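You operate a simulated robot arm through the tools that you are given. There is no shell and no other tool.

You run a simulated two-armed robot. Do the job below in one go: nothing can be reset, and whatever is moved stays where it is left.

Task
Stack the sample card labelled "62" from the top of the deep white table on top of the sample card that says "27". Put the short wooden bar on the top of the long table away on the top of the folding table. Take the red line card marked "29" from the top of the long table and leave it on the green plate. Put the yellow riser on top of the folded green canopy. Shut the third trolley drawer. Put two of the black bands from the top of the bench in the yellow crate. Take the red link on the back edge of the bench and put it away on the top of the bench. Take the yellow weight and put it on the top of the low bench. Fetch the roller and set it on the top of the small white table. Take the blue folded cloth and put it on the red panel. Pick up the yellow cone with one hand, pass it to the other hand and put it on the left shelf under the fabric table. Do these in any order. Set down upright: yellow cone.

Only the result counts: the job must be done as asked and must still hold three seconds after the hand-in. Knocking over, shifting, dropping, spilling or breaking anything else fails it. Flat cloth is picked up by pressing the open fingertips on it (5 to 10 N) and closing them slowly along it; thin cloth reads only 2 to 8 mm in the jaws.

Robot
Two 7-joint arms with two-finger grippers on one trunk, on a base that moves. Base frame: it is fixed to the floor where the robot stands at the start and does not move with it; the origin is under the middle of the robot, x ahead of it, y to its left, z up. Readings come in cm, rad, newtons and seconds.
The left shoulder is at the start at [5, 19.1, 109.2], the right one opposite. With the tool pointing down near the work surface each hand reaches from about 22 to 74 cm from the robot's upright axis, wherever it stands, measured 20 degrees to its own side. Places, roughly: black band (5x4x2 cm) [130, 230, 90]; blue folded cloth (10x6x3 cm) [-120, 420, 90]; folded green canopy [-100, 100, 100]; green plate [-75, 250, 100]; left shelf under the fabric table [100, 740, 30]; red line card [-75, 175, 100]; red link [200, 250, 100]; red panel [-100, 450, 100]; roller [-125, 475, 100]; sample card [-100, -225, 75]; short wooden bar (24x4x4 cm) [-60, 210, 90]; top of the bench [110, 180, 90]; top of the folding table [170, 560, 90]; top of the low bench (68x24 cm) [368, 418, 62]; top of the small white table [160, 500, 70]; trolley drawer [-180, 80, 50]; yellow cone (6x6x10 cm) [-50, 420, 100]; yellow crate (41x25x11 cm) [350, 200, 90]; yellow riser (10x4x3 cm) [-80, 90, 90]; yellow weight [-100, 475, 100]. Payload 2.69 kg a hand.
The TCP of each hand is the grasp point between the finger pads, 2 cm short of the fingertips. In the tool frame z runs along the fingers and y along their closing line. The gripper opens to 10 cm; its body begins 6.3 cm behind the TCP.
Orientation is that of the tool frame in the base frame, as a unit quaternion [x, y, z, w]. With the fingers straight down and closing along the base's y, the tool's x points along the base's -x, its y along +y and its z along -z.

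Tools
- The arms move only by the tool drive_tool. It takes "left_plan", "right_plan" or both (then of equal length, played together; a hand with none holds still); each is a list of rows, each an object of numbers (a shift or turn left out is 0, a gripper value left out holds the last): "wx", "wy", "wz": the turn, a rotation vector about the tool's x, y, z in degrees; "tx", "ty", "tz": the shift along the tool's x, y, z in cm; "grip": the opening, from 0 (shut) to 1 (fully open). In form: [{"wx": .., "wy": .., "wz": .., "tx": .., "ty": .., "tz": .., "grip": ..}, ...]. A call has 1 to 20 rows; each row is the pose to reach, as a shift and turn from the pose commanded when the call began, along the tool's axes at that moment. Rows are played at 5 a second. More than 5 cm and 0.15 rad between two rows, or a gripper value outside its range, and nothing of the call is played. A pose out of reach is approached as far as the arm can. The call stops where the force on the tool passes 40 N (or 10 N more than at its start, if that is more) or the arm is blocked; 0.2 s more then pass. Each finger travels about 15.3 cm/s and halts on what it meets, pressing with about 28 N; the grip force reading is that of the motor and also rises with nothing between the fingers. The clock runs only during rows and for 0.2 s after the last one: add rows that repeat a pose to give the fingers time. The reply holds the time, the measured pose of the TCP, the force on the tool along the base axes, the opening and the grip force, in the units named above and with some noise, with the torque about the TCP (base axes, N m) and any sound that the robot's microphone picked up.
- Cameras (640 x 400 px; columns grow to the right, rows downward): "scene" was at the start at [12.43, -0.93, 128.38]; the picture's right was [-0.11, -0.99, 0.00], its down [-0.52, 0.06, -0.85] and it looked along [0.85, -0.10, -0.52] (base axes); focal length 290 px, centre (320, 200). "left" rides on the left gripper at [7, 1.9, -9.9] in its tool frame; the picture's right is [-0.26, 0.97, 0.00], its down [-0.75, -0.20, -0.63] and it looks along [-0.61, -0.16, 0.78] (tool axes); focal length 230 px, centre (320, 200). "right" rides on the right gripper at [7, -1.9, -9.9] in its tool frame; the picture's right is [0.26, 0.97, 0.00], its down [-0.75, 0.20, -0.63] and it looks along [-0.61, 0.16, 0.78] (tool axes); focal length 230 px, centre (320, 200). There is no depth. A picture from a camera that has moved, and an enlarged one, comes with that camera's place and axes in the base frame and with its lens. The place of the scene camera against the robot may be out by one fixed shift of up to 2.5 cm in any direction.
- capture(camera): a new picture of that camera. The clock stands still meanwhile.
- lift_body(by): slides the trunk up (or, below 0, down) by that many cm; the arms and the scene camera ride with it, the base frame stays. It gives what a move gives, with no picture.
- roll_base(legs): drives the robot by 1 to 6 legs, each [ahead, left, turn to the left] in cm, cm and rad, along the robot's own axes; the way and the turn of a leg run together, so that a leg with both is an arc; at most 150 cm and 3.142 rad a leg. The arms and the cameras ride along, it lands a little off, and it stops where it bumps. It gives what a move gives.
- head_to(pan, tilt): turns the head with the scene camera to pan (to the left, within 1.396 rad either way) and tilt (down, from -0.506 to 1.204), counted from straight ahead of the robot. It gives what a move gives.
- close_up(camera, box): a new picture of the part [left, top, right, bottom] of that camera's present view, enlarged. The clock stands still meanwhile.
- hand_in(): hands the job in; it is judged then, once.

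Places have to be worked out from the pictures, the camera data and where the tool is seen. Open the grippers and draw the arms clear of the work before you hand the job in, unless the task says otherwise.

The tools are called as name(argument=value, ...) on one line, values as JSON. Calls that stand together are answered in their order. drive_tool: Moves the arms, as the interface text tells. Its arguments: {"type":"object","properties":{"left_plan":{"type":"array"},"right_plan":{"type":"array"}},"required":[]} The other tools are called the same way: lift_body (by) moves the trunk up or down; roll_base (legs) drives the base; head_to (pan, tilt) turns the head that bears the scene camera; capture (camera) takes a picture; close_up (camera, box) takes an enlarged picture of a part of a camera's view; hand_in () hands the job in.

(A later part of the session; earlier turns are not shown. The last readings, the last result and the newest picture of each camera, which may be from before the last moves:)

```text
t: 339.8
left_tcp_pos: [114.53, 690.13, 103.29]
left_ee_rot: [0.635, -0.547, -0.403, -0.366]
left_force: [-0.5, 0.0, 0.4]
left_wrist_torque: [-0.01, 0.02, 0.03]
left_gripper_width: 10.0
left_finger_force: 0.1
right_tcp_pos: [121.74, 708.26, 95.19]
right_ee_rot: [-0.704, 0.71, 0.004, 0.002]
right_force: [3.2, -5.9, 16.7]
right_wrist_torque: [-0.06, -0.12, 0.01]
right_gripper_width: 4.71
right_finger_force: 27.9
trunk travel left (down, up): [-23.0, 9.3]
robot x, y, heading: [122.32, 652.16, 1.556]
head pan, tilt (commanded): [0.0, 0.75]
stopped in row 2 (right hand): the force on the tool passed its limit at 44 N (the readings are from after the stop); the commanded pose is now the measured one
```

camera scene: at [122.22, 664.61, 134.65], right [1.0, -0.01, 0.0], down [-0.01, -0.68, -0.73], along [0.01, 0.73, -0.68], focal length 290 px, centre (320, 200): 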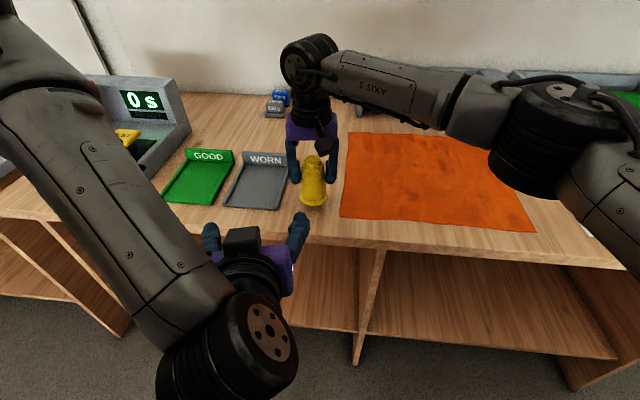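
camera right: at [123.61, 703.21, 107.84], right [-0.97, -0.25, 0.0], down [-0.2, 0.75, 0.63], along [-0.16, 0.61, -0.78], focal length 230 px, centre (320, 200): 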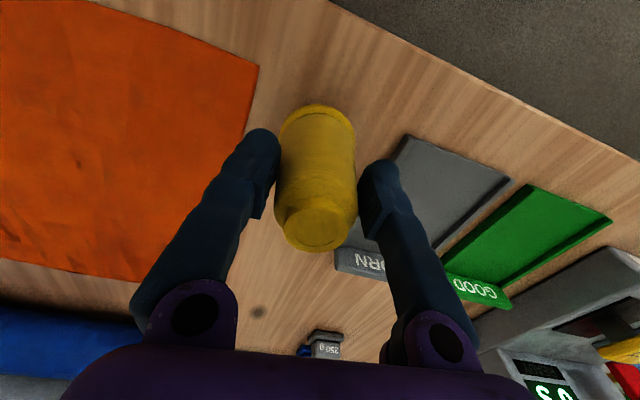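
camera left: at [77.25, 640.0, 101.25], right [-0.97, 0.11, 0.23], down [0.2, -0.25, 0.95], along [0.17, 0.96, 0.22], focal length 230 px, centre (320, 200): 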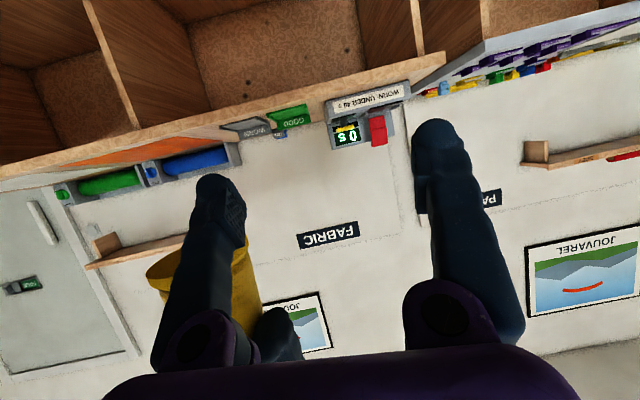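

The cone is on the table (top at z≈87.9). I relieve the pressure, open, and raise the right hand.

drive_tool(right_plan=[{"tz": -0.2}, {"tz": -0.2, "grip": 0.55}, {"tz": -0.2, "grip": 0.7}, {"tz": -0.2, "grip": 0.85}, {"tz": -2, "grip": 0.9}, {"tz": -6, "grip": 0.9}, {"tz": -10, "grip": 0.9}, {"tz": -14, "grip": 0.9}, {"tz": -18, "grip": 0.9}])

capture(camera="right")

capture(camera="scene")

```text
t: 341.8
left_tcp_pos: [114.52, 690.13, 103.25]
left_ee_rot: [0.635, -0.547, -0.403, -0.366]
left_force: [0.0, 0.2, -1.2]
left_wrist_torque: [0.0, 0.03, 0.01]
left_gripper_width: 9.98
left_finger_force: 0.0
right_tcp_pos: [121.94, 708.03, 112.82]
right_ee_rot: [-0.705, 0.71, 0.004, 0.001]
right_force: [-0.1, 0.0, -0.1]
right_wrist_torque: [0.03, -0.01, 0.05]
right_gripper_width: 9.0
right_finger_force: 0.2
trunk travel left (down, up): [-23.0, 9.3]
robot x, y, heading: [122.11, 652.29, 1.561]
head pan, tilt (commanded): [0.0, 0.75]
```

```text
taken
camera right: at [123.86, 701.06, 122.82], right [-0.97, -0.25, 0.0], down [-0.19, 0.75, 0.63], along [-0.16, 0.61, -0.77], focal length 230 px, centre (320, 200)
```

right: 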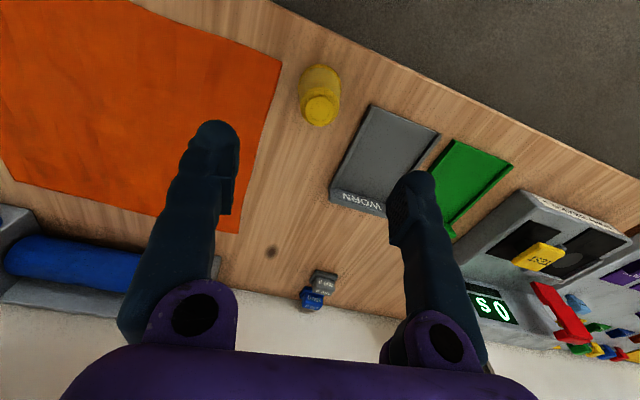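

```text
taken
camera scene: at [122.21, 664.56, 134.66], right [1.0, -0.01, 0.0], down [-0.01, -0.68, -0.73], along [0.01, 0.73, -0.68], focal length 290 px, centre (320, 200)
```

scene: 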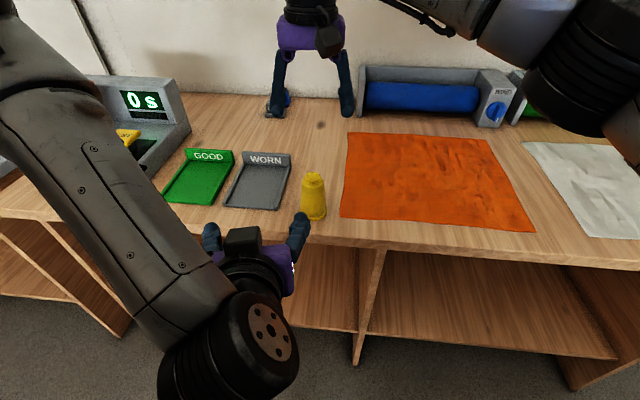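

The cone stands at (121.8,708.1) 6 cm from the edge. I bring the left hand behind it, squared at 25° below horizontal with fingers opened to 7.8 cm.

drive_tool(left_plan=[{"wx": 2.1, "wy": 0.4, "wz": 1.5, "tx": 1.5, "ty": -2.6, "tz": 2.2, "grip": 0.78}, {"wx": 4.2, "wy": 0.8, "wz": 2.9, "tx": 3.1, "ty": -5.2, "tz": 4.5, "grip": 0.78}, {"wx": 6.3, "wy": 1.15, "wz": 4.4, "tx": 4.65, "ty": -7.76, "tz": 6.74, "grip": 0.78}, {"wx": 6.3, "wy": 1.15, "wz": 4.4, "tx": 4.65, "ty": -7.76, "tz": 6.74, "grip": 0.78}])

capture(camera="left")

capture(camera="right")

```text
t: 342.8
left_tcp_pos: [121.89, 695.44, 96.53]
left_ee_rot: [-0.596, 0.598, 0.378, 0.38]
left_force: [-0.8, 0.6, 0.1]
left_wrist_torque: [-0.03, 0.03, -0.02]
left_gripper_width: 7.79
left_finger_force: 0.1
right_tcp_pos: [121.81, 708.27, 113.03]
right_ee_rot: [-0.704, 0.71, 0.004, 0.001]
right_force: [-0.4, -0.3, 0.5]
right_wrist_torque: [0.01, -0.04, 0.0]
right_gripper_width: 9.0
right_finger_force: 0.0
trunk travel left (down, up): [-23.0, 9.3]
robot x, y, heading: [122.44, 651.92, 1.564]
head pan, tilt (commanded): [0.0, 0.75]
```

```text
taken
camera left: at [120.25, 683.45, 94.51], right [-0.97, 0.11, 0.23], down [0.2, -0.25, 0.95], along [0.16, 0.96, 0.22], focal length 230 px, centre (320, 200)
```

left: 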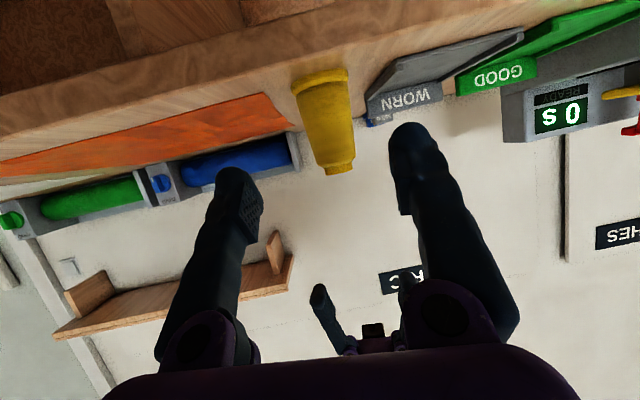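

```text
taken
camera right: at [123.88, 701.11, 122.78], right [-0.97, -0.25, 0.0], down [-0.19, 0.75, 0.63], along [-0.16, 0.61, -0.77], focal length 230 px, centre (320, 200)
```

right: 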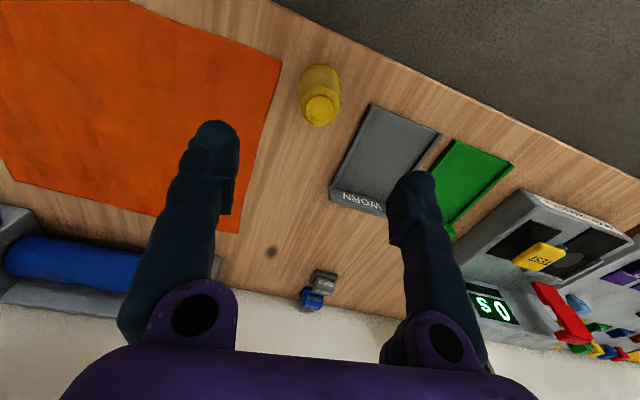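

The cone is centred between the fingers' line. I advance along the tool axis 9 cm and check.

drive_tool(left_plan=[{"tz": 3}, {"tz": 6}, {"tz": 9}, {"tz": 9}])

capture(camera="left")

capture(camera="right")

```text
t: 343.8
left_tcp_pos: [121.86, 703.44, 92.74]
left_ee_rot: [-0.596, 0.597, 0.379, 0.379]
left_force: [-0.6, -0.1, 0.6]
left_wrist_torque: [-0.02, -0.01, 0.0]
left_gripper_width: 7.8
left_finger_force: 0.1
right_tcp_pos: [121.92, 708.19, 112.97]
right_ee_rot: [-0.704, 0.71, 0.004, 0.001]
right_force: [0.2, 0.3, 0.5]
right_wrist_torque: [0.02, -0.01, 0.01]
right_gripper_width: 9.01
right_finger_force: 0.0
trunk travel left (down, up): [-23.0, 9.3]
robot x, y, heading: [122.49, 652.15, 1.562]
head pan, tilt (commanded): [0.0, 0.75]
```

```text
taken
camera left: at [120.07, 691.47, 90.63], right [-0.97, 0.11, 0.23], down [0.2, -0.25, 0.95], along [0.16, 0.96, 0.22], focal length 230 px, centre (320, 200)
```

left: 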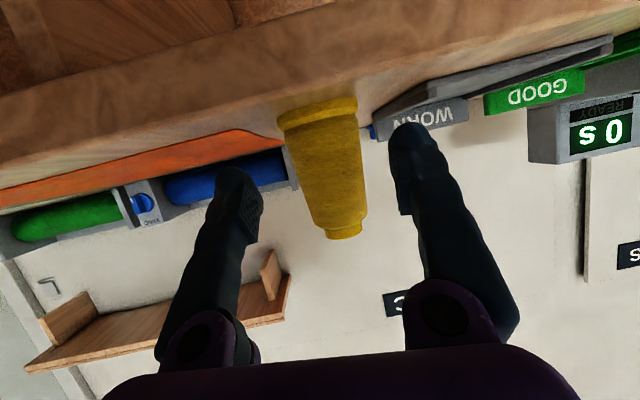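

```text
taken
camera right: at [123.92, 701.11, 122.78], right [-0.97, -0.25, 0.0], down [-0.19, 0.75, 0.64], along [-0.16, 0.61, -0.77], focal length 230 px, centre (320, 200)
```

right: 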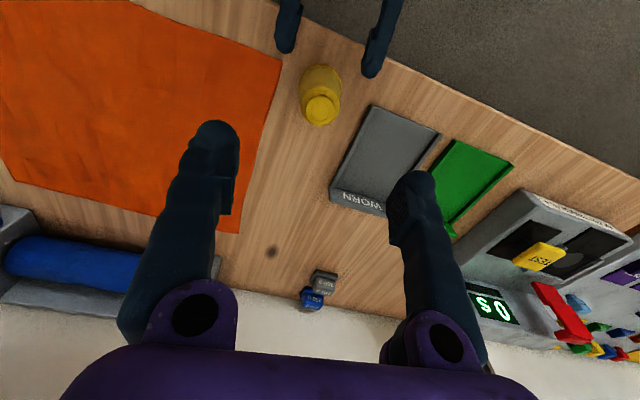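

Good. I advance the last 5 cm and close on the cone's lower body.

drive_tool(left_plan=[{"tz": 1.5}, {"tz": 3}, {"tz": 4}, {"tz": 4.8}, {"tz": 4.8}])

capture(camera="right")

capture(camera="left")

```text
t: 344.9
left_tcp_pos: [121.8, 707.84, 90.54]
left_ee_rot: [-0.596, 0.597, 0.379, 0.379]
left_force: [-0.2, 0.7, 1.3]
left_wrist_torque: [-0.01, -0.04, 0.0]
left_gripper_width: 7.81
left_finger_force: 0.0
right_tcp_pos: [122.11, 708.11, 112.81]
right_ee_rot: [-0.704, 0.71, 0.004, 0.001]
right_force: [0.1, -0.3, 0.6]
right_wrist_torque: [0.03, 0.0, 0.02]
right_gripper_width: 9.0
right_finger_force: 0.0
trunk travel left (down, up): [-23.0, 9.3]
robot x, y, heading: [121.84, 652.17, 1.562]
head pan, tilt (commanded): [0.0, 0.75]
```

```text
taken
camera right: at [123.91, 701.12, 122.77], right [-0.97, -0.25, 0.0], down [-0.19, 0.75, 0.63], along [-0.16, 0.61, -0.77], focal length 230 px, centre (320, 200)
```

right: 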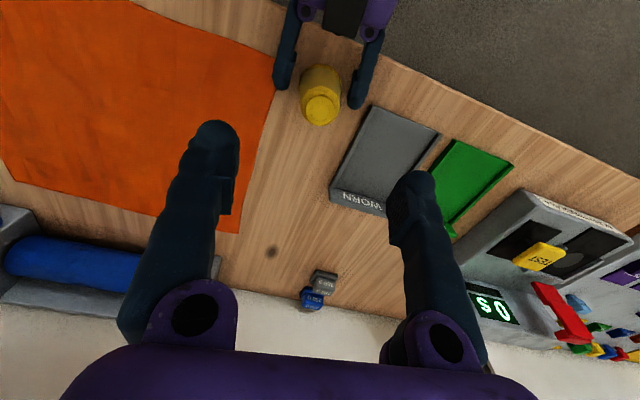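

```text
taken
camera left: at [120.06, 695.85, 88.53], right [-0.97, 0.11, 0.23], down [0.2, -0.25, 0.95], along [0.16, 0.96, 0.22], focal length 230 px, centre (320, 200)
```

left: 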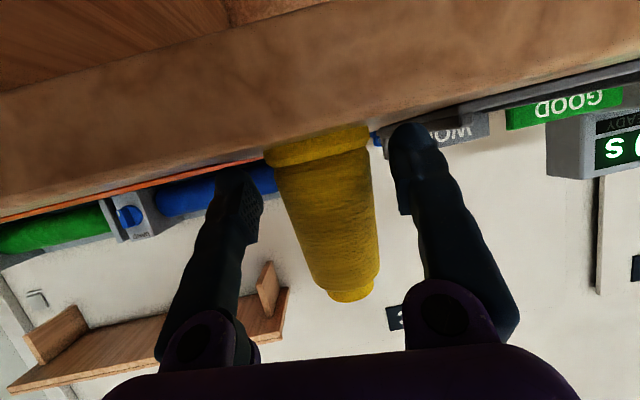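

The fingers flank the cone low. I close the left gripper slowly.

drive_tool(left_plan=[{"grip": 0.7}, {"grip": 0.62}, {"grip": 0.55}, {"grip": 0.48}, {"grip": 0.4}, {"grip": 0.4}])

capture(camera="right")

```text
t: 346.4
left_tcp_pos: [121.92, 707.86, 90.57]
left_ee_rot: [-0.596, 0.597, 0.38, 0.38]
left_force: [0.0, -0.8, -0.7]
left_wrist_torque: [-0.04, 0.03, 0.03]
left_gripper_width: 5.54
left_finger_force: 27.2
right_tcp_pos: [121.98, 708.09, 112.81]
right_ee_rot: [-0.704, 0.71, 0.003, 0.001]
right_force: [-0.2, -0.3, -0.3]
right_wrist_torque: [-0.04, -0.02, 0.0]
right_gripper_width: 9.0
right_finger_force: 0.1
trunk travel left (down, up): [-23.0, 9.3]
robot x, y, heading: [122.98, 652.33, 1.566]
head pan, tilt (commanded): [0.0, 0.75]
```

```text
taken
camera right: at [123.91, 701.12, 122.77], right [-0.97, -0.25, 0.0], down [-0.19, 0.75, 0.63], along [-0.16, 0.61, -0.77], focal length 230 px, centre (320, 200)
```

right: 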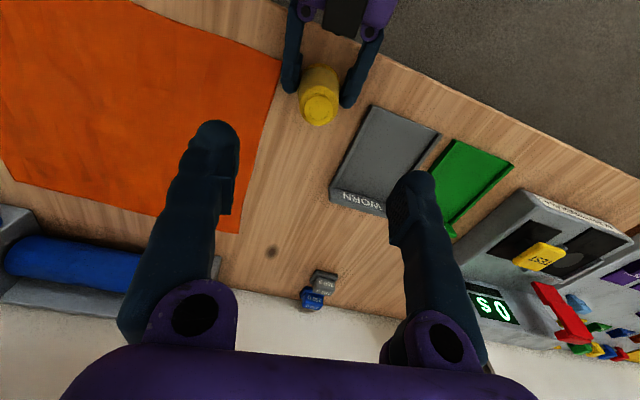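

Left grips the cone at 5.5 cm. I lift it 5 cm straight up.

drive_tool(left_plan=[{"tx": -0.9, "tz": -0.42, "grip": 0.35}, {"tx": -2.3, "tz": -1.05, "grip": 0.35}, {"tx": -3.6, "tz": -1.7, "grip": 0.35}, {"tx": -4.53, "tz": -2.1, "grip": 0.35}, {"tx": -4.53, "tz": -2.1, "grip": 0.35}])

capture(camera="right")

capture(camera="scene")

```text
t: 347.6
left_tcp_pos: [121.75, 708.0, 95.46]
left_ee_rot: [-0.596, 0.597, 0.379, 0.379]
left_force: [0.3, -0.9, -1.4]
left_wrist_torque: [0.0, 0.03, 0.01]
left_gripper_width: 5.53
left_finger_force: 28.0
right_tcp_pos: [121.97, 708.26, 112.87]
right_ee_rot: [-0.704, 0.71, 0.003, 0.001]
right_force: [-1.2, 1.0, -0.7]
right_wrist_torque: [0.01, -0.01, -0.01]
right_gripper_width: 9.0
right_finger_force: 0.0
trunk travel left (down, up): [-23.0, 9.3]
robot x, y, heading: [122.81, 652.16, 1.564]
head pan, tilt (commanded): [0.0, 0.75]
```

```text
taken
camera right: at [123.91, 701.15, 122.76], right [-0.97, -0.25, 0.0], down [-0.19, 0.75, 0.63], along [-0.16, 0.61, -0.77], focal length 230 px, centre (320, 200)
```

right: 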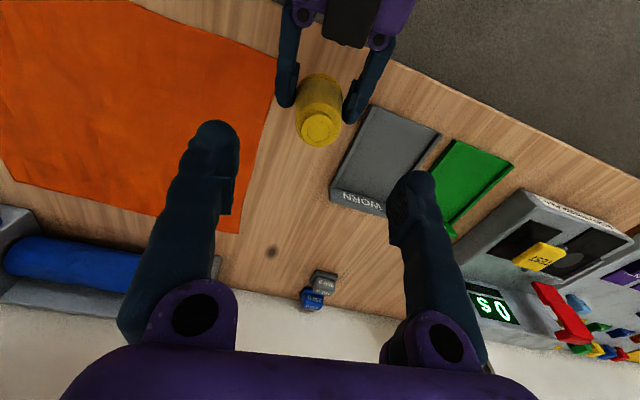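

```text
taken
camera scene: at [122.24, 664.62, 134.65], right [1.0, -0.01, 0.0], down [-0.01, -0.68, -0.73], along [0.01, 0.73, -0.68], focal length 290 px, centre (320, 200)
```

scene: 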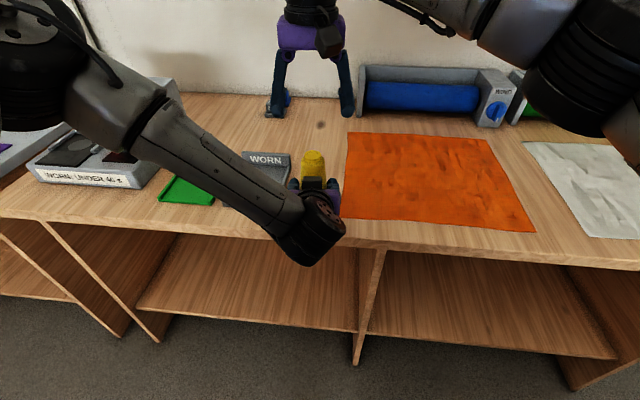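

The cone is right under the right hand (0.4 cm forward). I lower the open right hand over the cone's top, staying above the left fingers.

drive_tool(right_plan=[{"tx": -0.4, "tz": 3}, {"tx": -0.4, "tz": 6}, {"tx": -0.4, "tz": 9}, {"tx": -0.4, "tz": 10}, {"tx": -0.4, "tz": 10}])

capture(camera="right")

capture(camera="left")

```text
t: 348.8
left_tcp_pos: [121.86, 707.94, 95.56]
left_ee_rot: [0.597, -0.596, -0.38, -0.379]
left_force: [0.3, -0.3, -1.4]
left_wrist_torque: [-0.03, -0.04, -0.01]
left_gripper_width: 5.55
left_finger_force: 28.1
right_tcp_pos: [121.67, 708.92, 102.91]
right_ee_rot: [-0.704, 0.71, 0.003, 0.0]
right_force: [0.2, 0.3, -0.1]
right_wrist_torque: [-0.01, -0.01, -0.02]
right_gripper_width: 8.98
right_finger_force: 0.1
trunk travel left (down, up): [-23.0, 9.3]
robot x, y, heading: [122.92, 652.16, 1.564]
head pan, tilt (commanded): [0.0, 0.75]
```

```text
taken
camera right: at [123.7, 701.78, 112.82], right [-0.97, -0.25, 0.0], down [-0.19, 0.75, 0.63], along [-0.16, 0.61, -0.77], focal length 230 px, centre (320, 200)
```

right: 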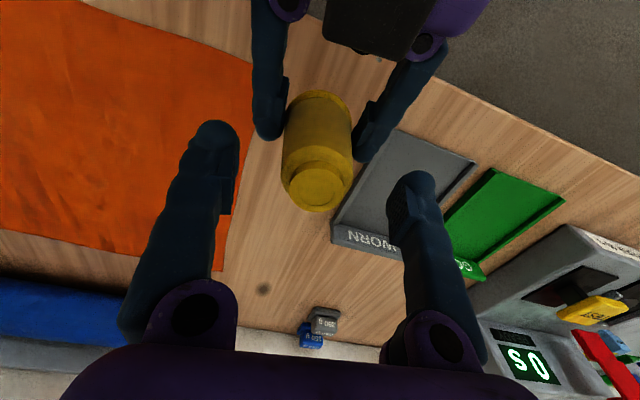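

```text
taken
camera left: at [120.02, 696.09, 93.46], right [-0.97, 0.11, 0.23], down [0.2, -0.25, 0.95], along [0.16, 0.96, 0.22], focal length 230 px, centre (320, 200)
```

left: 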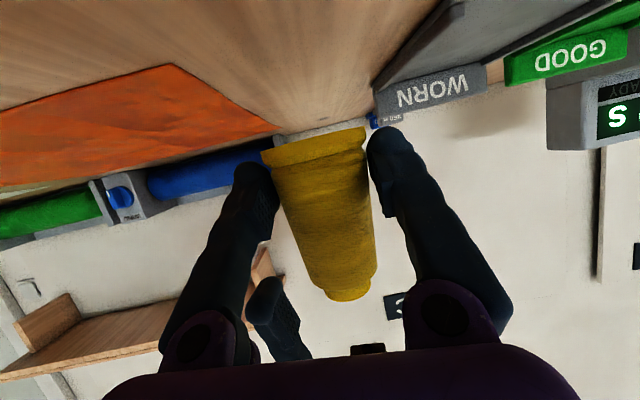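

Alignment is good. I lower another 2.2 cm and close the right hand on the cone's upper part.

drive_tool(right_plan=[{"tz": 0.8}, {"tz": 1.6}, {"tz": 2.2}, {"tz": 2.2}])

capture(camera="right")

```text
t: 349.8
left_tcp_pos: [121.83, 708.07, 95.57]
left_ee_rot: [-0.597, 0.597, 0.379, 0.379]
left_force: [-0.4, 0.5, -1.8]
left_wrist_torque: [-0.01, -0.01, -0.01]
left_gripper_width: 5.54
left_finger_force: 27.9
right_tcp_pos: [121.67, 708.66, 100.66]
right_ee_rot: [-0.704, 0.71, 0.002, 0.001]
right_force: [1.1, -0.2, 0.3]
right_wrist_torque: [-0.01, -0.03, -0.03]
right_gripper_width: 9.01
right_finger_force: 0.0
trunk travel left (down, up): [-23.0, 9.3]
robot x, y, heading: [122.59, 651.86, 1.564]
head pan, tilt (commanded): [0.0, 0.75]
```

```text
taken
camera right: at [123.67, 701.71, 110.57], right [-0.97, -0.25, 0.0], down [-0.19, 0.75, 0.63], along [-0.16, 0.61, -0.77], focal length 230 px, centre (320, 200)
```

right: 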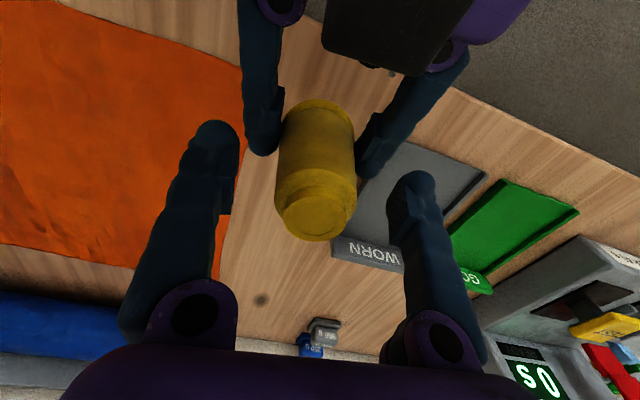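

Now I close the right gripper on the cone's upper body.

drive_tool(right_plan=[{"grip": 0.75}, {"grip": 0.6}, {"grip": 0.5}, {"grip": 0.42}, {"grip": 0.35}, {"grip": 0.3}, {"grip": 0.3}])

capture(camera="right")

```text
t: 351.4
left_tcp_pos: [121.66, 707.93, 95.42]
left_ee_rot: [0.597, -0.596, -0.38, -0.379]
left_force: [-3.9, -0.5, 0.3]
left_wrist_torque: [-0.01, -0.1, 0.23]
left_gripper_width: 5.52
left_finger_force: 27.6
right_tcp_pos: [121.78, 708.75, 100.77]
right_ee_rot: [-0.704, 0.71, 0.002, 0.002]
right_force: [3.2, 1.4, -0.6]
right_wrist_torque: [0.07, -0.1, -0.16]
right_gripper_width: 4.59
right_finger_force: 28.2
trunk travel left (down, up): [-23.0, 9.3]
robot x, y, heading: [122.52, 652.26, 1.561]
head pan, tilt (commanded): [0.0, 0.75]
```

```text
taken
camera right: at [123.69, 701.72, 110.58], right [-0.97, -0.25, 0.0], down [-0.19, 0.75, 0.63], along [-0.16, 0.61, -0.77], focal length 230 px, centre (320, 200)
```

right: 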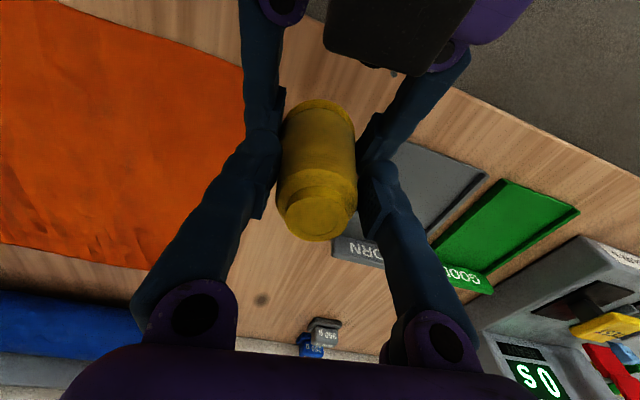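

Both hands hold the cone. I open the left hand and draw it back along its axis.

drive_tool(left_plan=[{"grip": 0.62}, {"grip": 0.72}, {"grip": 0.8}, {"tz": -2, "grip": 0.8}, {"tz": -5, "grip": 0.8}, {"tz": -8, "grip": 0.8}, {"tz": -11, "grip": 0.8}, {"tz": -11, "grip": 0.8}])

capture(camera="right")

capture(camera="scene")

```text
t: 353.1
left_tcp_pos: [121.84, 697.86, 99.97]
left_ee_rot: [0.597, -0.597, -0.38, -0.379]
left_force: [-0.8, -0.2, -0.2]
left_wrist_torque: [0.03, 0.04, 0.02]
left_gripper_width: 8.02
left_finger_force: 0.1
right_tcp_pos: [121.67, 708.91, 100.78]
right_ee_rot: [-0.704, 0.71, 0.004, 0.001]
right_force: [0.2, 1.6, 0.3]
right_wrist_torque: [0.01, -0.01, -0.01]
right_gripper_width: 4.58
right_finger_force: 27.9
trunk travel left (down, up): [-23.0, 9.3]
robot x, y, heading: [122.63, 652.17, 1.561]
head pan, tilt (commanded): [0.0, 0.75]
```

```text
taken
camera right: at [123.65, 701.73, 110.57], right [-0.97, -0.25, 0.0], down [-0.19, 0.75, 0.63], along [-0.16, 0.61, -0.77], focal length 230 px, centre (320, 200)
```

right: 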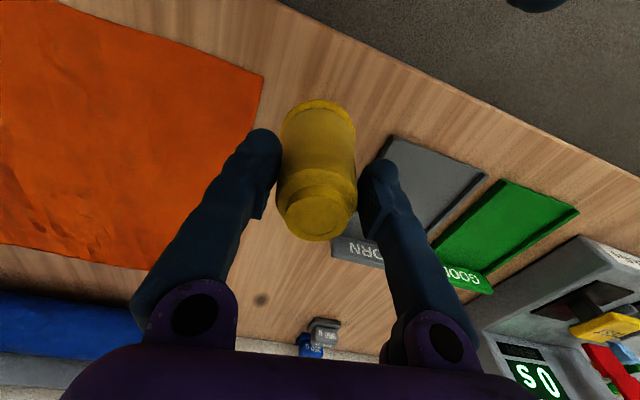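

```text
taken
camera scene: at [122.23, 664.65, 134.65], right [1.0, -0.01, 0.0], down [-0.01, -0.68, -0.73], along [0.01, 0.73, -0.68], focal length 290 px, centre (320, 200)
```

scene: 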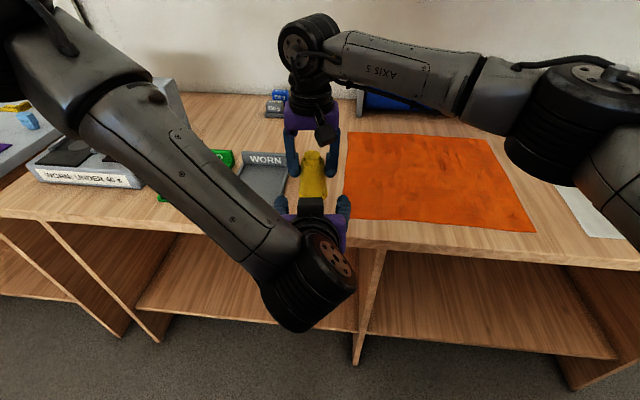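

Handover done: the right hand alone holds the cone upright. I raise the right hand and slide the left hand away to the left.

drive_tool(left_plan=[{"tz": -1}, {"ty": 3, "tz": -2}, {"ty": 7, "tz": -2}, {"ty": 11, "tz": -2}, {"ty": 15, "tz": -2}, {"ty": 18, "tz": -2}], right_plan=[{"tz": -2}, {"tz": -5}, {"tz": -8}, {"tz": -11}, {"tz": -14}, {"tz": -14}])

roll_base(legs=[[-24, 0, 0], [0, 18, 0]])

drive_tool(left_plan=[{"wy": 8, "tx": -3}, {"wy": 16, "tx": -6}, {"wy": 24, "tx": -9}, {"wy": 32, "tx": -12}, {"wy": 40, "tx": -15}, {"wy": 48, "tx": -17}, {"wy": 56, "tx": -19}, {"wy": 65, "tx": -20}, {"wy": 65, "tx": -20}])

```text
t: 354.6
left_tcp_pos: [104.21, 697.29, 100.39]
left_ee_rot: [-0.596, 0.598, 0.378, 0.379]
left_force: [1.0, -0.2, 0.5]
left_wrist_torque: [-0.01, 0.05, -0.04]
left_gripper_width: 8.01
left_finger_force: 0.0
left hand out of reach, approached as far as the arm can: row 6
right_tcp_pos: [121.89, 708.86, 114.7]
right_ee_rot: [-0.705, 0.71, 0.003, 0.0]
right_force: [-0.1, 0.2, -0.4]
right_wrist_torque: [-0.03, 0.0, 0.0]
right_gripper_width: 4.61
right_finger_force: 27.7
trunk travel left (down, up): [-23.0, 9.3]
robot x, y, heading: [122.89, 652.12, 1.565]
head pan, tilt (commanded): [0.0, 0.75]
```

```text
t: 356.5
left_tcp_pos: [104.2, 673.68, 100.37]
left_ee_rot: [-0.596, 0.598, 0.379, 0.379]
left_force: [0.2, 0.1, -1.1]
left_wrist_torque: [0.02, 0.0, -0.01]
left_gripper_width: 8.02
left_finger_force: 0.0
right_tcp_pos: [121.73, 685.18, 114.76]
right_ee_rot: [-0.703, 0.711, 0.003, 0.001]
right_force: [0.5, 0.1, -2.1]
right_wrist_torque: [-0.02, 0.0, 0.0]
right_gripper_width: 4.58
right_finger_force: 27.9
trunk travel left (down, up): [-23.0, 9.3]
robot x, y, heading: [122.85, 628.73, 1.56]
head pan, tilt (commanded): [0.0, 0.75]
stopped in leg 1: the robot was blocked; the commanded pose is now the measured one
```

```text
refused: row 8 steps farther than a row can; nothing moved
```

The folding table stopped the base behind me; I now shift left and restore the left hand to vertical.

roll_base(legs=[[4, 0, 0], [0, 18, 0]])

drive_tool(left_plan=[{"wy": 8, "tx": -3}, {"wy": 16, "tx": -6}, {"wy": 24, "tx": -9}, {"wy": 32, "tx": -12}, {"wy": 40, "tx": -15}, {"wy": 48, "tx": -17}, {"wy": 56, "tx": -19}, {"wy": 64, "tx": -20}, {"wy": 65, "tx": -20}])

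```text
t: 359.2
left_tcp_pos: [86.42, 677.77, 100.49]
left_ee_rot: [-0.597, 0.597, 0.379, 0.379]
left_force: [-0.2, 1.0, 0.0]
left_wrist_torque: [-0.02, -0.02, -0.02]
left_gripper_width: 7.97
left_finger_force: 0.0
right_tcp_pos: [103.91, 689.3, 114.83]
right_ee_rot: [-0.703, 0.711, 0.004, 0.001]
right_force: [1.1, -0.3, -0.8]
right_wrist_torque: [-0.01, -0.01, -0.01]
right_gripper_width: 4.58
right_finger_force: 28.2
trunk travel left (down, up): [-23.0, 9.3]
robot x, y, heading: [104.79, 632.78, 1.563]
head pan, tilt (commanded): [0.0, 0.75]
```

```text
t: 361.2
left_tcp_pos: [86.21, 686.27, 118.49]
left_ee_rot: [-0.706, 0.708, -0.002, -0.003]
left_force: [-0.8, -0.7, -0.6]
left_wrist_torque: [-0.02, 0.02, -0.01]
left_gripper_width: 8.02
left_finger_force: 0.1
right_tcp_pos: [103.96, 689.26, 114.94]
right_ee_rot: [-0.704, 0.71, 0.004, 0.001]
right_force: [-0.2, -1.0, -2.3]
right_wrist_torque: [-0.02, -0.01, 0.0]
right_gripper_width: 4.57
right_finger_force: 27.7
trunk travel left (down, up): [-23.0, 9.3]
robot x, y, heading: [104.53, 633.27, 1.558]
head pan, tilt (commanded): [0.0, 0.75]
```

Now I lower the trunk, lift and tuck the left hand, and lower the right hand with the cone to shelf level in front of the table.

lift_body(by=-22)

drive_tool(left_plan=[{"tx": 2, "tz": -1.5}, {"tx": 4, "tz": -3}, {"tx": 6, "tz": -4.5}, {"tx": 8, "tz": -6}, {"tx": 10, "tz": -7.5}, {"tx": 12, "tz": -9}, {"tx": 14, "tz": -10}, {"tx": 14, "tz": -10}, {"tx": 14, "tz": -10}, {"tx": 14, "tz": -10}, {"tx": 14, "tz": -10}, {"tx": 14, "tz": -10}], right_plan=[{"tz": 4}, {"tz": 8}, {"tz": 12}, {"tz": 16}, {"tz": 20}, {"tz": 24}, {"tz": 28}, {"tz": 32}, {"tz": 36}, {"tz": 40}, {"tz": 44}, {"tz": 45}])

capture(camera="right")

capture(camera="scene")

```text
t: 363.5
left_tcp_pos: [86.34, 686.25, 96.55]
left_ee_rot: [-0.707, 0.707, 0.0, -0.001]
left_force: [0.2, 0.3, 0.6]
left_wrist_torque: [0.0, 0.01, 0.01]
left_gripper_width: 7.98
left_finger_force: 0.0
right_tcp_pos: [103.93, 689.31, 92.87]
right_ee_rot: [-0.703, 0.711, 0.004, 0.002]
right_force: [0.8, 0.4, -2.6]
right_wrist_torque: [-0.04, -0.01, 0.03]
right_gripper_width: 4.63
right_finger_force: 27.9
trunk travel left (down, up): [-1.0, 31.3]
robot x, y, heading: [104.46, 632.61, 1.559]
head pan, tilt (commanded): [0.0, 0.75]
```

```text
t: 366.1
left_tcp_pos: [86.18, 672.41, 106.42]
left_ee_rot: [-0.707, 0.707, 0.0, -0.001]
left_force: [-0.4, -0.2, 0.3]
left_wrist_torque: [-0.02, -0.03, 0.01]
left_gripper_width: 7.98
left_finger_force: 0.1
right_tcp_pos: [103.53, 689.63, 47.88]
right_ee_rot: [-0.704, 0.71, 0.003, 0.001]
right_force: [0.6, -0.6, -0.9]
right_wrist_torque: [-0.03, -0.03, 0.0]
right_gripper_width: 4.58
right_finger_force: 27.7
trunk travel left (down, up): [-1.0, 31.3]
robot x, y, heading: [104.14, 632.75, 1.557]
head pan, tilt (commanded): [0.0, 0.75]
```

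```text
taken
camera right: at [105.59, 682.52, 57.72], right [-0.97, -0.25, 0.0], down [-0.19, 0.75, 0.64], along [-0.16, 0.62, -0.77], focal length 230 px, centre (320, 200)
```

right: 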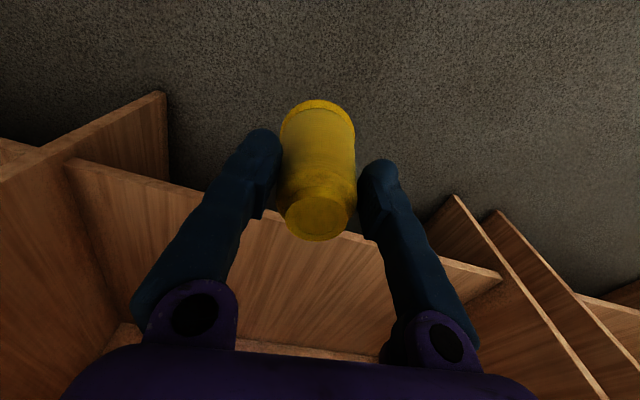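

```text
taken
camera scene: at [104.08, 645.09, 112.65], right [1.0, -0.01, 0.0], down [-0.01, -0.68, -0.73], along [0.01, 0.73, -0.68], focal length 290 px, centre (320, 200)
```

scene: 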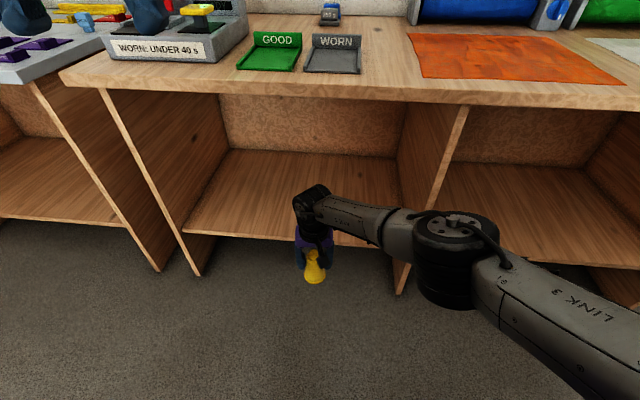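

The cone hangs at z≈40 in front of the left compartment. To keep my right elbow clear of the divider, I shift left 17 cm, then advance in two steps.

roll_base(legs=[[0, 17, 0], [16, 0, 0]])

capture(camera="scene")

capture(camera="right")

```text
t: 369.3
left_tcp_pos: [69.18, 688.76, 106.39]
left_ee_rot: [0.707, -0.707, 0.001, 0.001]
left_force: [-0.2, -0.1, -0.8]
left_wrist_torque: [-0.02, 0.01, 0.01]
left_gripper_width: 8.0
left_finger_force: 0.2
right_tcp_pos: [86.75, 705.82, 47.83]
right_ee_rot: [-0.704, 0.71, 0.004, 0.001]
right_force: [-0.6, 0.7, -2.0]
right_wrist_torque: [0.02, -0.01, 0.0]
right_gripper_width: 4.56
right_finger_force: 28.0
trunk travel left (down, up): [-1.0, 31.3]
robot x, y, heading: [87.68, 649.32, 1.562]
head pan, tilt (commanded): [0.0, 0.75]
```

```text
taken
camera scene: at [87.19, 661.41, 112.65], right [1.0, -0.01, 0.0], down [-0.01, -0.68, -0.73], along [0.01, 0.73, -0.68], focal length 290 px, centre (320, 200)
```

scene: 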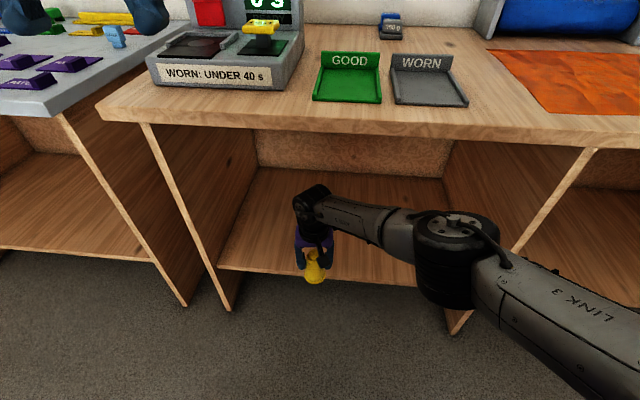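

```text
taken
camera right: at [88.65, 698.82, 57.72], right [-0.97, -0.25, 0.0], down [-0.19, 0.75, 0.64], along [-0.16, 0.61, -0.77], focal length 230 px, centre (320, 200)
```

right: 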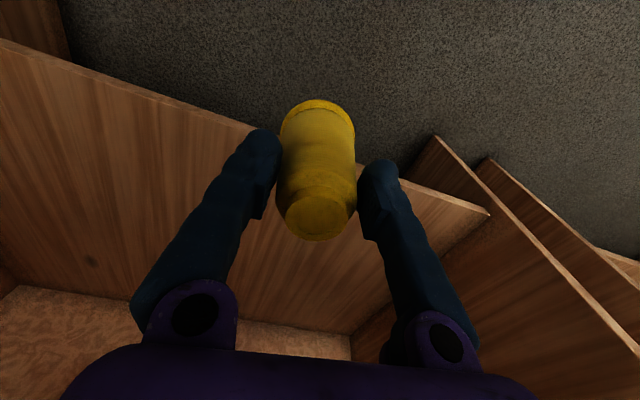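

Triangulation gives the shelf at z≈30 with front edge y≈711.5. I advance 16 cm so the cone is ~10 cm inside.

roll_base(legs=[[16, 0, 0]])

capture(camera="scene")

capture(camera="right")

```text
t: 370.7
left_tcp_pos: [69.44, 704.43, 106.51]
left_ee_rot: [0.707, -0.707, 0.0, 0.001]
left_force: [0.1, 0.7, -1.0]
left_wrist_torque: [-0.04, -0.01, 0.0]
left_gripper_width: 7.99
left_finger_force: 0.1
right_tcp_pos: [86.82, 721.55, 47.88]
right_ee_rot: [-0.705, 0.709, 0.003, 0.001]
right_force: [-1.0, -0.5, -1.5]
right_wrist_torque: [-0.03, 0.01, -0.02]
right_gripper_width: 4.6
right_finger_force: 27.6
trunk travel left (down, up): [-1.0, 31.3]
robot x, y, heading: [87.45, 664.74, 1.562]
head pan, tilt (commanded): [0.0, 0.75]
```

```text
taken
camera scene: at [87.34, 677.11, 112.65], right [1.0, -0.01, 0.0], down [-0.01, -0.68, -0.73], along [0.01, 0.73, -0.68], focal length 290 px, centre (320, 200)
```

scene: 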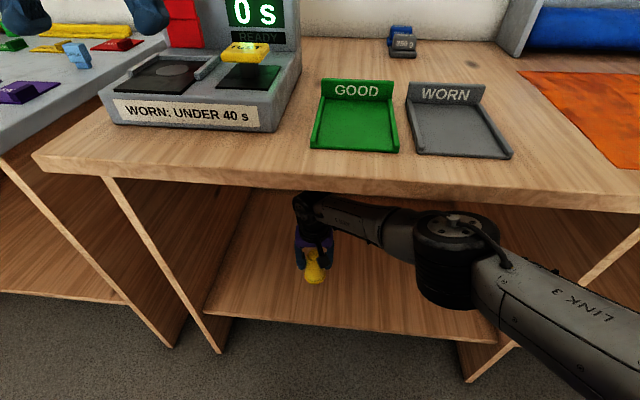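

```text
taken
camera right: at [88.8, 714.53, 57.72], right [-0.97, -0.25, 0.0], down [-0.19, 0.75, 0.63], along [-0.16, 0.61, -0.77], focal length 230 px, centre (320, 200)
```

right: 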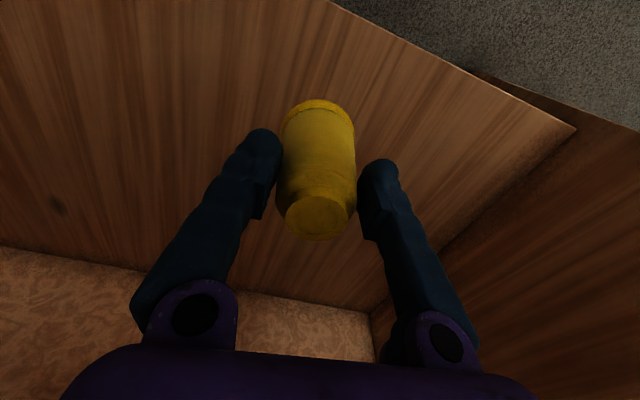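

The cone hangs over the shelf board. I lower it toward the shelf.

drive_tool(right_plan=[{"tz": 2.5}, {"tz": 5}, {"tz": 7}, {"tz": 8.3}, {"tz": 8.3}])

drive_tool(right_plan=[{"tz": 0.4}, {"tz": 0.8}, {"tz": 1.1}, {"tz": 1.1}])

```text
t: 371.9
left_tcp_pos: [69.54, 704.43, 106.43]
left_ee_rot: [0.707, -0.707, 0.0, 0.001]
left_force: [0.9, 0.5, -0.1]
left_wrist_torque: [0.03, -0.01, 0.0]
left_gripper_width: 8.0
left_finger_force: 0.0
right_tcp_pos: [88.23, 719.45, 41.63]
right_ee_rot: [-0.705, 0.709, 0.004, 0.001]
right_force: [0.3, 0.3, -1.2]
right_wrist_torque: [-0.03, 0.05, 0.01]
right_gripper_width: 4.56
right_finger_force: 28.4
right hand out of reach, approached as far as the arm can: row 1, 2, 3, 4, 5
trunk travel left (down, up): [-1.0, 31.3]
robot x, y, heading: [87.7, 664.58, 1.559]
head pan, tilt (commanded): [0.0, 0.75]
```

```text
t: 372.9
left_tcp_pos: [69.49, 704.36, 106.49]
left_ee_rot: [0.708, -0.707, 0.0, 0.001]
left_force: [0.3, 0.3, 0.5]
left_wrist_torque: [0.01, -0.02, -0.01]
left_gripper_width: 7.98
left_finger_force: 0.1
right_tcp_pos: [88.27, 719.16, 40.9]
right_ee_rot: [-0.704, 0.71, 0.003, 0.001]
right_force: [-0.6, -0.4, -1.9]
right_wrist_torque: [-0.02, 0.0, 0.01]
right_gripper_width: 4.58
right_finger_force: 28.2
right hand out of reach, approached as far as the arm can: row 2, 3, 4
trunk travel left (down, up): [-1.0, 31.3]
robot x, y, heading: [87.47, 664.61, 1.561]
head pan, tilt (commanded): [0.0, 0.75]
```

The arm can't quite reach lower at this distance. I lower the trunk the last cm, bring the base 6 cm closer and pull the hand back correspondingly.

lift_body(by=-0.9)

roll_base(legs=[[6, 0, 0]])

drive_tool(right_plan=[{"tx": 1.5, "tz": 0}, {"tx": 3, "tz": 0}, {"tx": 4.5, "tz": 0.3}, {"tx": 5.5, "tz": 0.6}, {"tx": 5.5, "tz": 1.0}, {"tx": 5.5, "tz": 1.4}, {"tx": 5.5, "tz": 1.4}])

```text
t: 373.5
left_tcp_pos: [69.56, 704.29, 105.66]
left_ee_rot: [0.707, -0.707, 0.0, 0.001]
left_force: [0.7, 0.1, -0.2]
left_wrist_torque: [0.05, 0.01, -0.02]
left_gripper_width: 8.0
left_finger_force: 0.0
right_tcp_pos: [88.29, 719.0, 40.1]
right_ee_rot: [-0.705, 0.709, 0.003, 0.0]
right_force: [0.8, -0.2, -2.2]
right_wrist_torque: [-0.03, -0.01, 0.01]
right_gripper_width: 4.59
right_finger_force: 28.1
trunk travel left (down, up): [-0.1, 32.2]
robot x, y, heading: [87.61, 664.86, 1.562]
head pan, tilt (commanded): [0.0, 0.75]
```

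```text
t: 374.4
left_tcp_pos: [69.51, 710.33, 105.53]
left_ee_rot: [-0.707, 0.707, -0.001, -0.002]
left_force: [0.4, -0.2, 0.3]
left_wrist_torque: [-0.05, -0.02, 0.03]
left_gripper_width: 7.99
left_finger_force: 0.1
right_tcp_pos: [88.36, 724.99, 40.07]
right_ee_rot: [-0.705, 0.71, 0.003, 0.0]
right_force: [-0.6, 0.1, -2.3]
right_wrist_torque: [-0.02, -0.01, -0.01]
right_gripper_width: 4.61
right_finger_force: 27.8
trunk travel left (down, up): [-0.1, 32.2]
robot x, y, heading: [87.72, 670.72, 1.559]
head pan, tilt (commanded): [0.0, 0.75]
```

```text
t: 376.0
left_tcp_pos: [69.46, 710.29, 105.62]
left_ee_rot: [0.707, -0.707, 0.001, 0.001]
left_force: [0.4, 0.2, 0.3]
left_wrist_torque: [0.03, 0.01, 0.01]
left_gripper_width: 8.0
left_finger_force: 0.0
right_tcp_pos: [88.21, 719.32, 38.52]
right_ee_rot: [-0.705, 0.709, 0.003, 0.001]
right_force: [0.7, 0.0, -1.5]
right_wrist_torque: [-0.01, 0.02, 0.0]
right_gripper_width: 4.56
right_finger_force: 27.7
trunk travel left (down, up): [-0.1, 32.2]
robot x, y, heading: [87.79, 670.37, 1.561]
head pan, tilt (commanded): [0.0, 0.75]
```

Reach is fine now. I lower in millimetre steps to contact.

drive_tool(right_plan=[{"tz": 0.2}, {"tz": 0.4}, {"tz": 0.6}, {"tz": 0.6}])

```text
t: 377.0
left_tcp_pos: [69.5, 710.29, 105.51]
left_ee_rot: [-0.707, 0.708, 0.0, -0.001]
left_force: [-0.6, 0.2, 0.1]
left_wrist_torque: [0.01, -0.02, -0.05]
left_gripper_width: 7.99
left_finger_force: 0.1
right_tcp_pos: [88.28, 719.42, 37.97]
right_ee_rot: [-0.705, 0.709, 0.003, 0.0]
right_force: [0.2, -0.8, -1.4]
right_wrist_torque: [0.03, 0.02, 0.0]
right_gripper_width: 4.56
right_finger_force: 28.5
trunk travel left (down, up): [-0.1, 32.2]
robot x, y, heading: [87.67, 670.83, 1.562]
head pan, tilt (commanded): [0.0, 0.75]
```

drive_tool(right_plan=[{"tz": 0.2}, {"tz": 0.4}, {"tz": 0.6}, {"tz": 0.8}, {"tz": 0.8}])

```text
t: 378.2
left_tcp_pos: [69.49, 710.32, 105.63]
left_ee_rot: [0.707, -0.707, 0.0, 0.002]
left_force: [0.3, 0.2, 0.5]
left_wrist_torque: [0.01, 0.03, 0.0]
left_gripper_width: 8.02
left_finger_force: 0.0
right_tcp_pos: [88.26, 719.59, 37.12]
right_ee_rot: [-0.704, 0.71, 0.004, 0.002]
right_force: [0.8, -1.0, -1.2]
right_wrist_torque: [0.01, 0.01, 0.0]
right_gripper_width: 4.56
right_finger_force: 27.7
trunk travel left (down, up): [-0.1, 32.2]
robot x, y, heading: [87.74, 670.8, 1.561]
head pan, tilt (commanded): [0.0, 0.75]
```

drive_tool(right_plan=[{"tz": 0.2}, {"tz": 0.4}, {"tz": 0.6}, {"tz": 0.8}, {"tz": 0.8}])

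capture(camera="right")

```text
t: 379.0
left_tcp_pos: [69.48, 710.17, 105.67]
left_ee_rot: [0.707, -0.707, 0.0, 0.0]
left_force: [0.0, -0.1, 0.2]
left_wrist_torque: [-0.01, 0.01, -0.05]
left_gripper_width: 7.98
left_finger_force: 0.1
right_tcp_pos: [88.14, 719.63, 37.11]
right_ee_rot: [-0.704, 0.71, 0.005, 0.002]
right_force: [3.0, -4.8, 21.3]
right_wrist_torque: [0.12, -0.2, -0.05]
right_gripper_width: 4.57
right_finger_force: 27.8
trunk travel left (down, up): [-0.1, 32.2]
robot x, y, heading: [87.49, 670.99, 1.556]
head pan, tilt (commanded): [0.0, 0.75]
stopped in row 3 (right hand): the force on the tool passed its limit at 44 N (the readings are from after the stop); the commanded pose is now the measured one
```

```text
taken
camera right: at [90.13, 712.59, 46.96], right [-0.97, -0.25, 0.0], down [-0.19, 0.75, 0.64], along [-0.16, 0.62, -0.77], focal length 230 px, centre (320, 200)
```

right: 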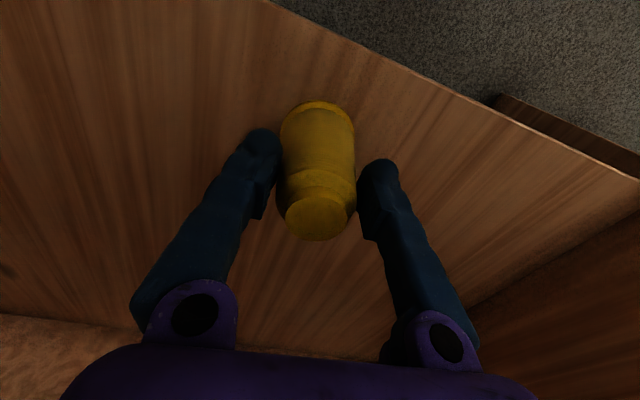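

Contact with the shelf (z≈29). I ease off, open the hand, and rise clear of the cone.

drive_tool(right_plan=[{"tz": -0.15}, {"tz": -0.15, "grip": 0.5}, {"tz": -0.15, "grip": 0.6}, {"tz": -0.15, "grip": 0.7}, {"tz": -0.15, "grip": 0.85}, {"tz": -2, "grip": 0.85}, {"tz": -4.5, "grip": 0.85}, {"tz": -7, "grip": 0.85}, {"tz": -9.5, "grip": 0.85}, {"tz": -11, "grip": 0.85}])

capture(camera="right")

```text
t: 381.4
left_tcp_pos: [69.4, 711.02, 105.53]
left_ee_rot: [0.709, -0.706, 0.002, 0.004]
left_force: [-0.7, -0.4, 0.2]
left_wrist_torque: [-0.01, -0.03, 0.02]
left_gripper_width: 8.01
left_finger_force: 0.1
right_tcp_pos: [86.91, 713.46, 42.87]
right_ee_rot: [0.711, -0.701, 0.039, 0.046]
right_force: [0.7, 0.1, -0.8]
right_wrist_torque: [0.0, 0.02, -0.01]
right_gripper_width: 8.49
right_finger_force: 0.2
trunk travel left (down, up): [-0.1, 32.2]
robot x, y, heading: [87.72, 670.6, 1.564]
head pan, tilt (commanded): [0.0, 0.75]
stopped in row 10 (right hand): the arm was blocked; the commanded pose is now the measured one
```

```text
taken
camera right: at [89.05, 707.79, 53.7], right [-0.96, -0.27, 0.04], down [-0.21, 0.82, 0.54], along [-0.18, 0.51, -0.84], focal length 230 px, centre (320, 200)
```

right: 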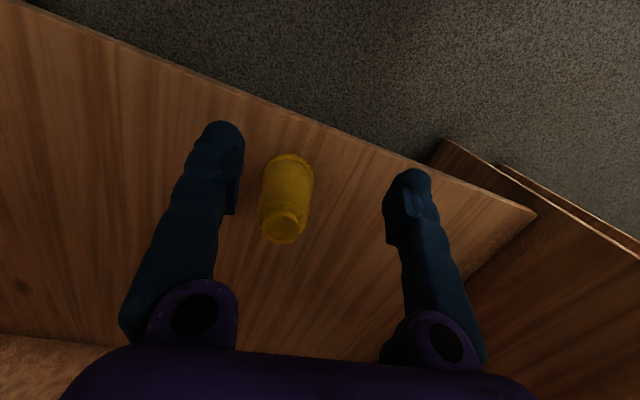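

The cone stands upright on the shelf; my arm brushed something above when rising (likely the tabletop underside), so I lower slightly to relieve and back the base out straight.

drive_tool(right_plan=[{"tz": 0.4}, {"tz": 0.4}])

roll_base(legs=[[-20, 0, 0]])

capture(camera="scene")

capture(camera="right")

```text
t: 382.0
left_tcp_pos: [69.5, 710.82, 105.41]
left_ee_rot: [0.708, -0.707, 0.002, 0.004]
left_force: [0.3, -0.8, 0.1]
left_wrist_torque: [-0.02, 0.01, 0.02]
left_gripper_width: 8.01
left_finger_force: 0.1
right_tcp_pos: [87.24, 713.95, 42.94]
right_ee_rot: [0.708, -0.704, 0.035, 0.042]
right_force: [-0.5, 0.0, -0.4]
right_wrist_torque: [-0.01, 0.0, 0.02]
right_gripper_width: 8.49
right_finger_force: 0.0
trunk travel left (down, up): [-0.1, 32.2]
robot x, y, heading: [87.62, 670.9, 1.567]
head pan, tilt (commanded): [0.0, 0.75]
```

```text
t: 383.6
left_tcp_pos: [69.26, 690.4, 105.68]
left_ee_rot: [0.709, -0.706, 0.001, 0.001]
left_force: [0.5, -0.2, -0.6]
left_wrist_torque: [-0.03, -0.02, 0.01]
left_gripper_width: 8.0
left_finger_force: 0.1
right_tcp_pos: [87.0, 694.28, 43.22]
right_ee_rot: [0.709, -0.703, 0.032, 0.037]
right_force: [1.2, 0.3, 0.3]
right_wrist_torque: [0.02, 0.02, 0.04]
right_gripper_width: 8.5
right_finger_force: 0.0
trunk travel left (down, up): [-0.1, 32.2]
robot x, y, heading: [87.17, 650.51, 1.561]
head pan, tilt (commanded): [0.0, 0.75]
```

```text
taken
camera scene: at [87.15, 663.26, 111.76], right [1.0, -0.01, 0.0], down [0.0, -0.68, -0.73], along [0.0, 0.73, -0.68], focal length 290 px, centre (320, 200)
```

scene: 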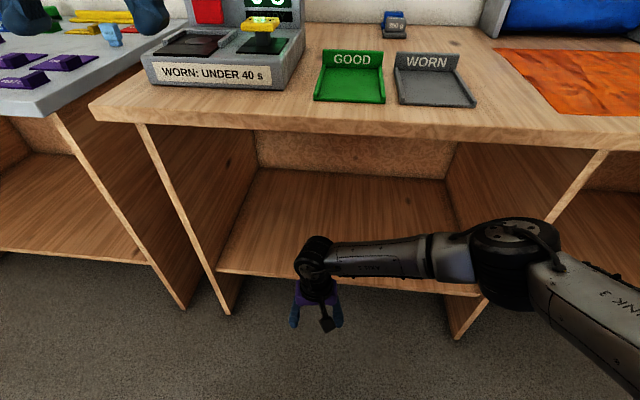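

```text
taken
camera right: at [89.05, 688.34, 53.8], right [-0.96, -0.26, 0.03], down [-0.2, 0.81, 0.55], along [-0.17, 0.53, -0.83], focal length 230 px, centre (320, 200)
```

right: 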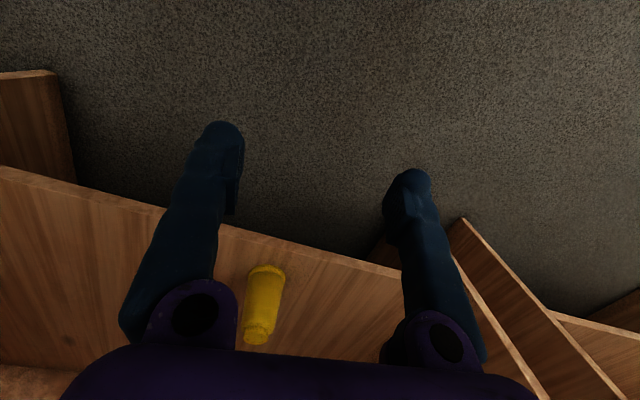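

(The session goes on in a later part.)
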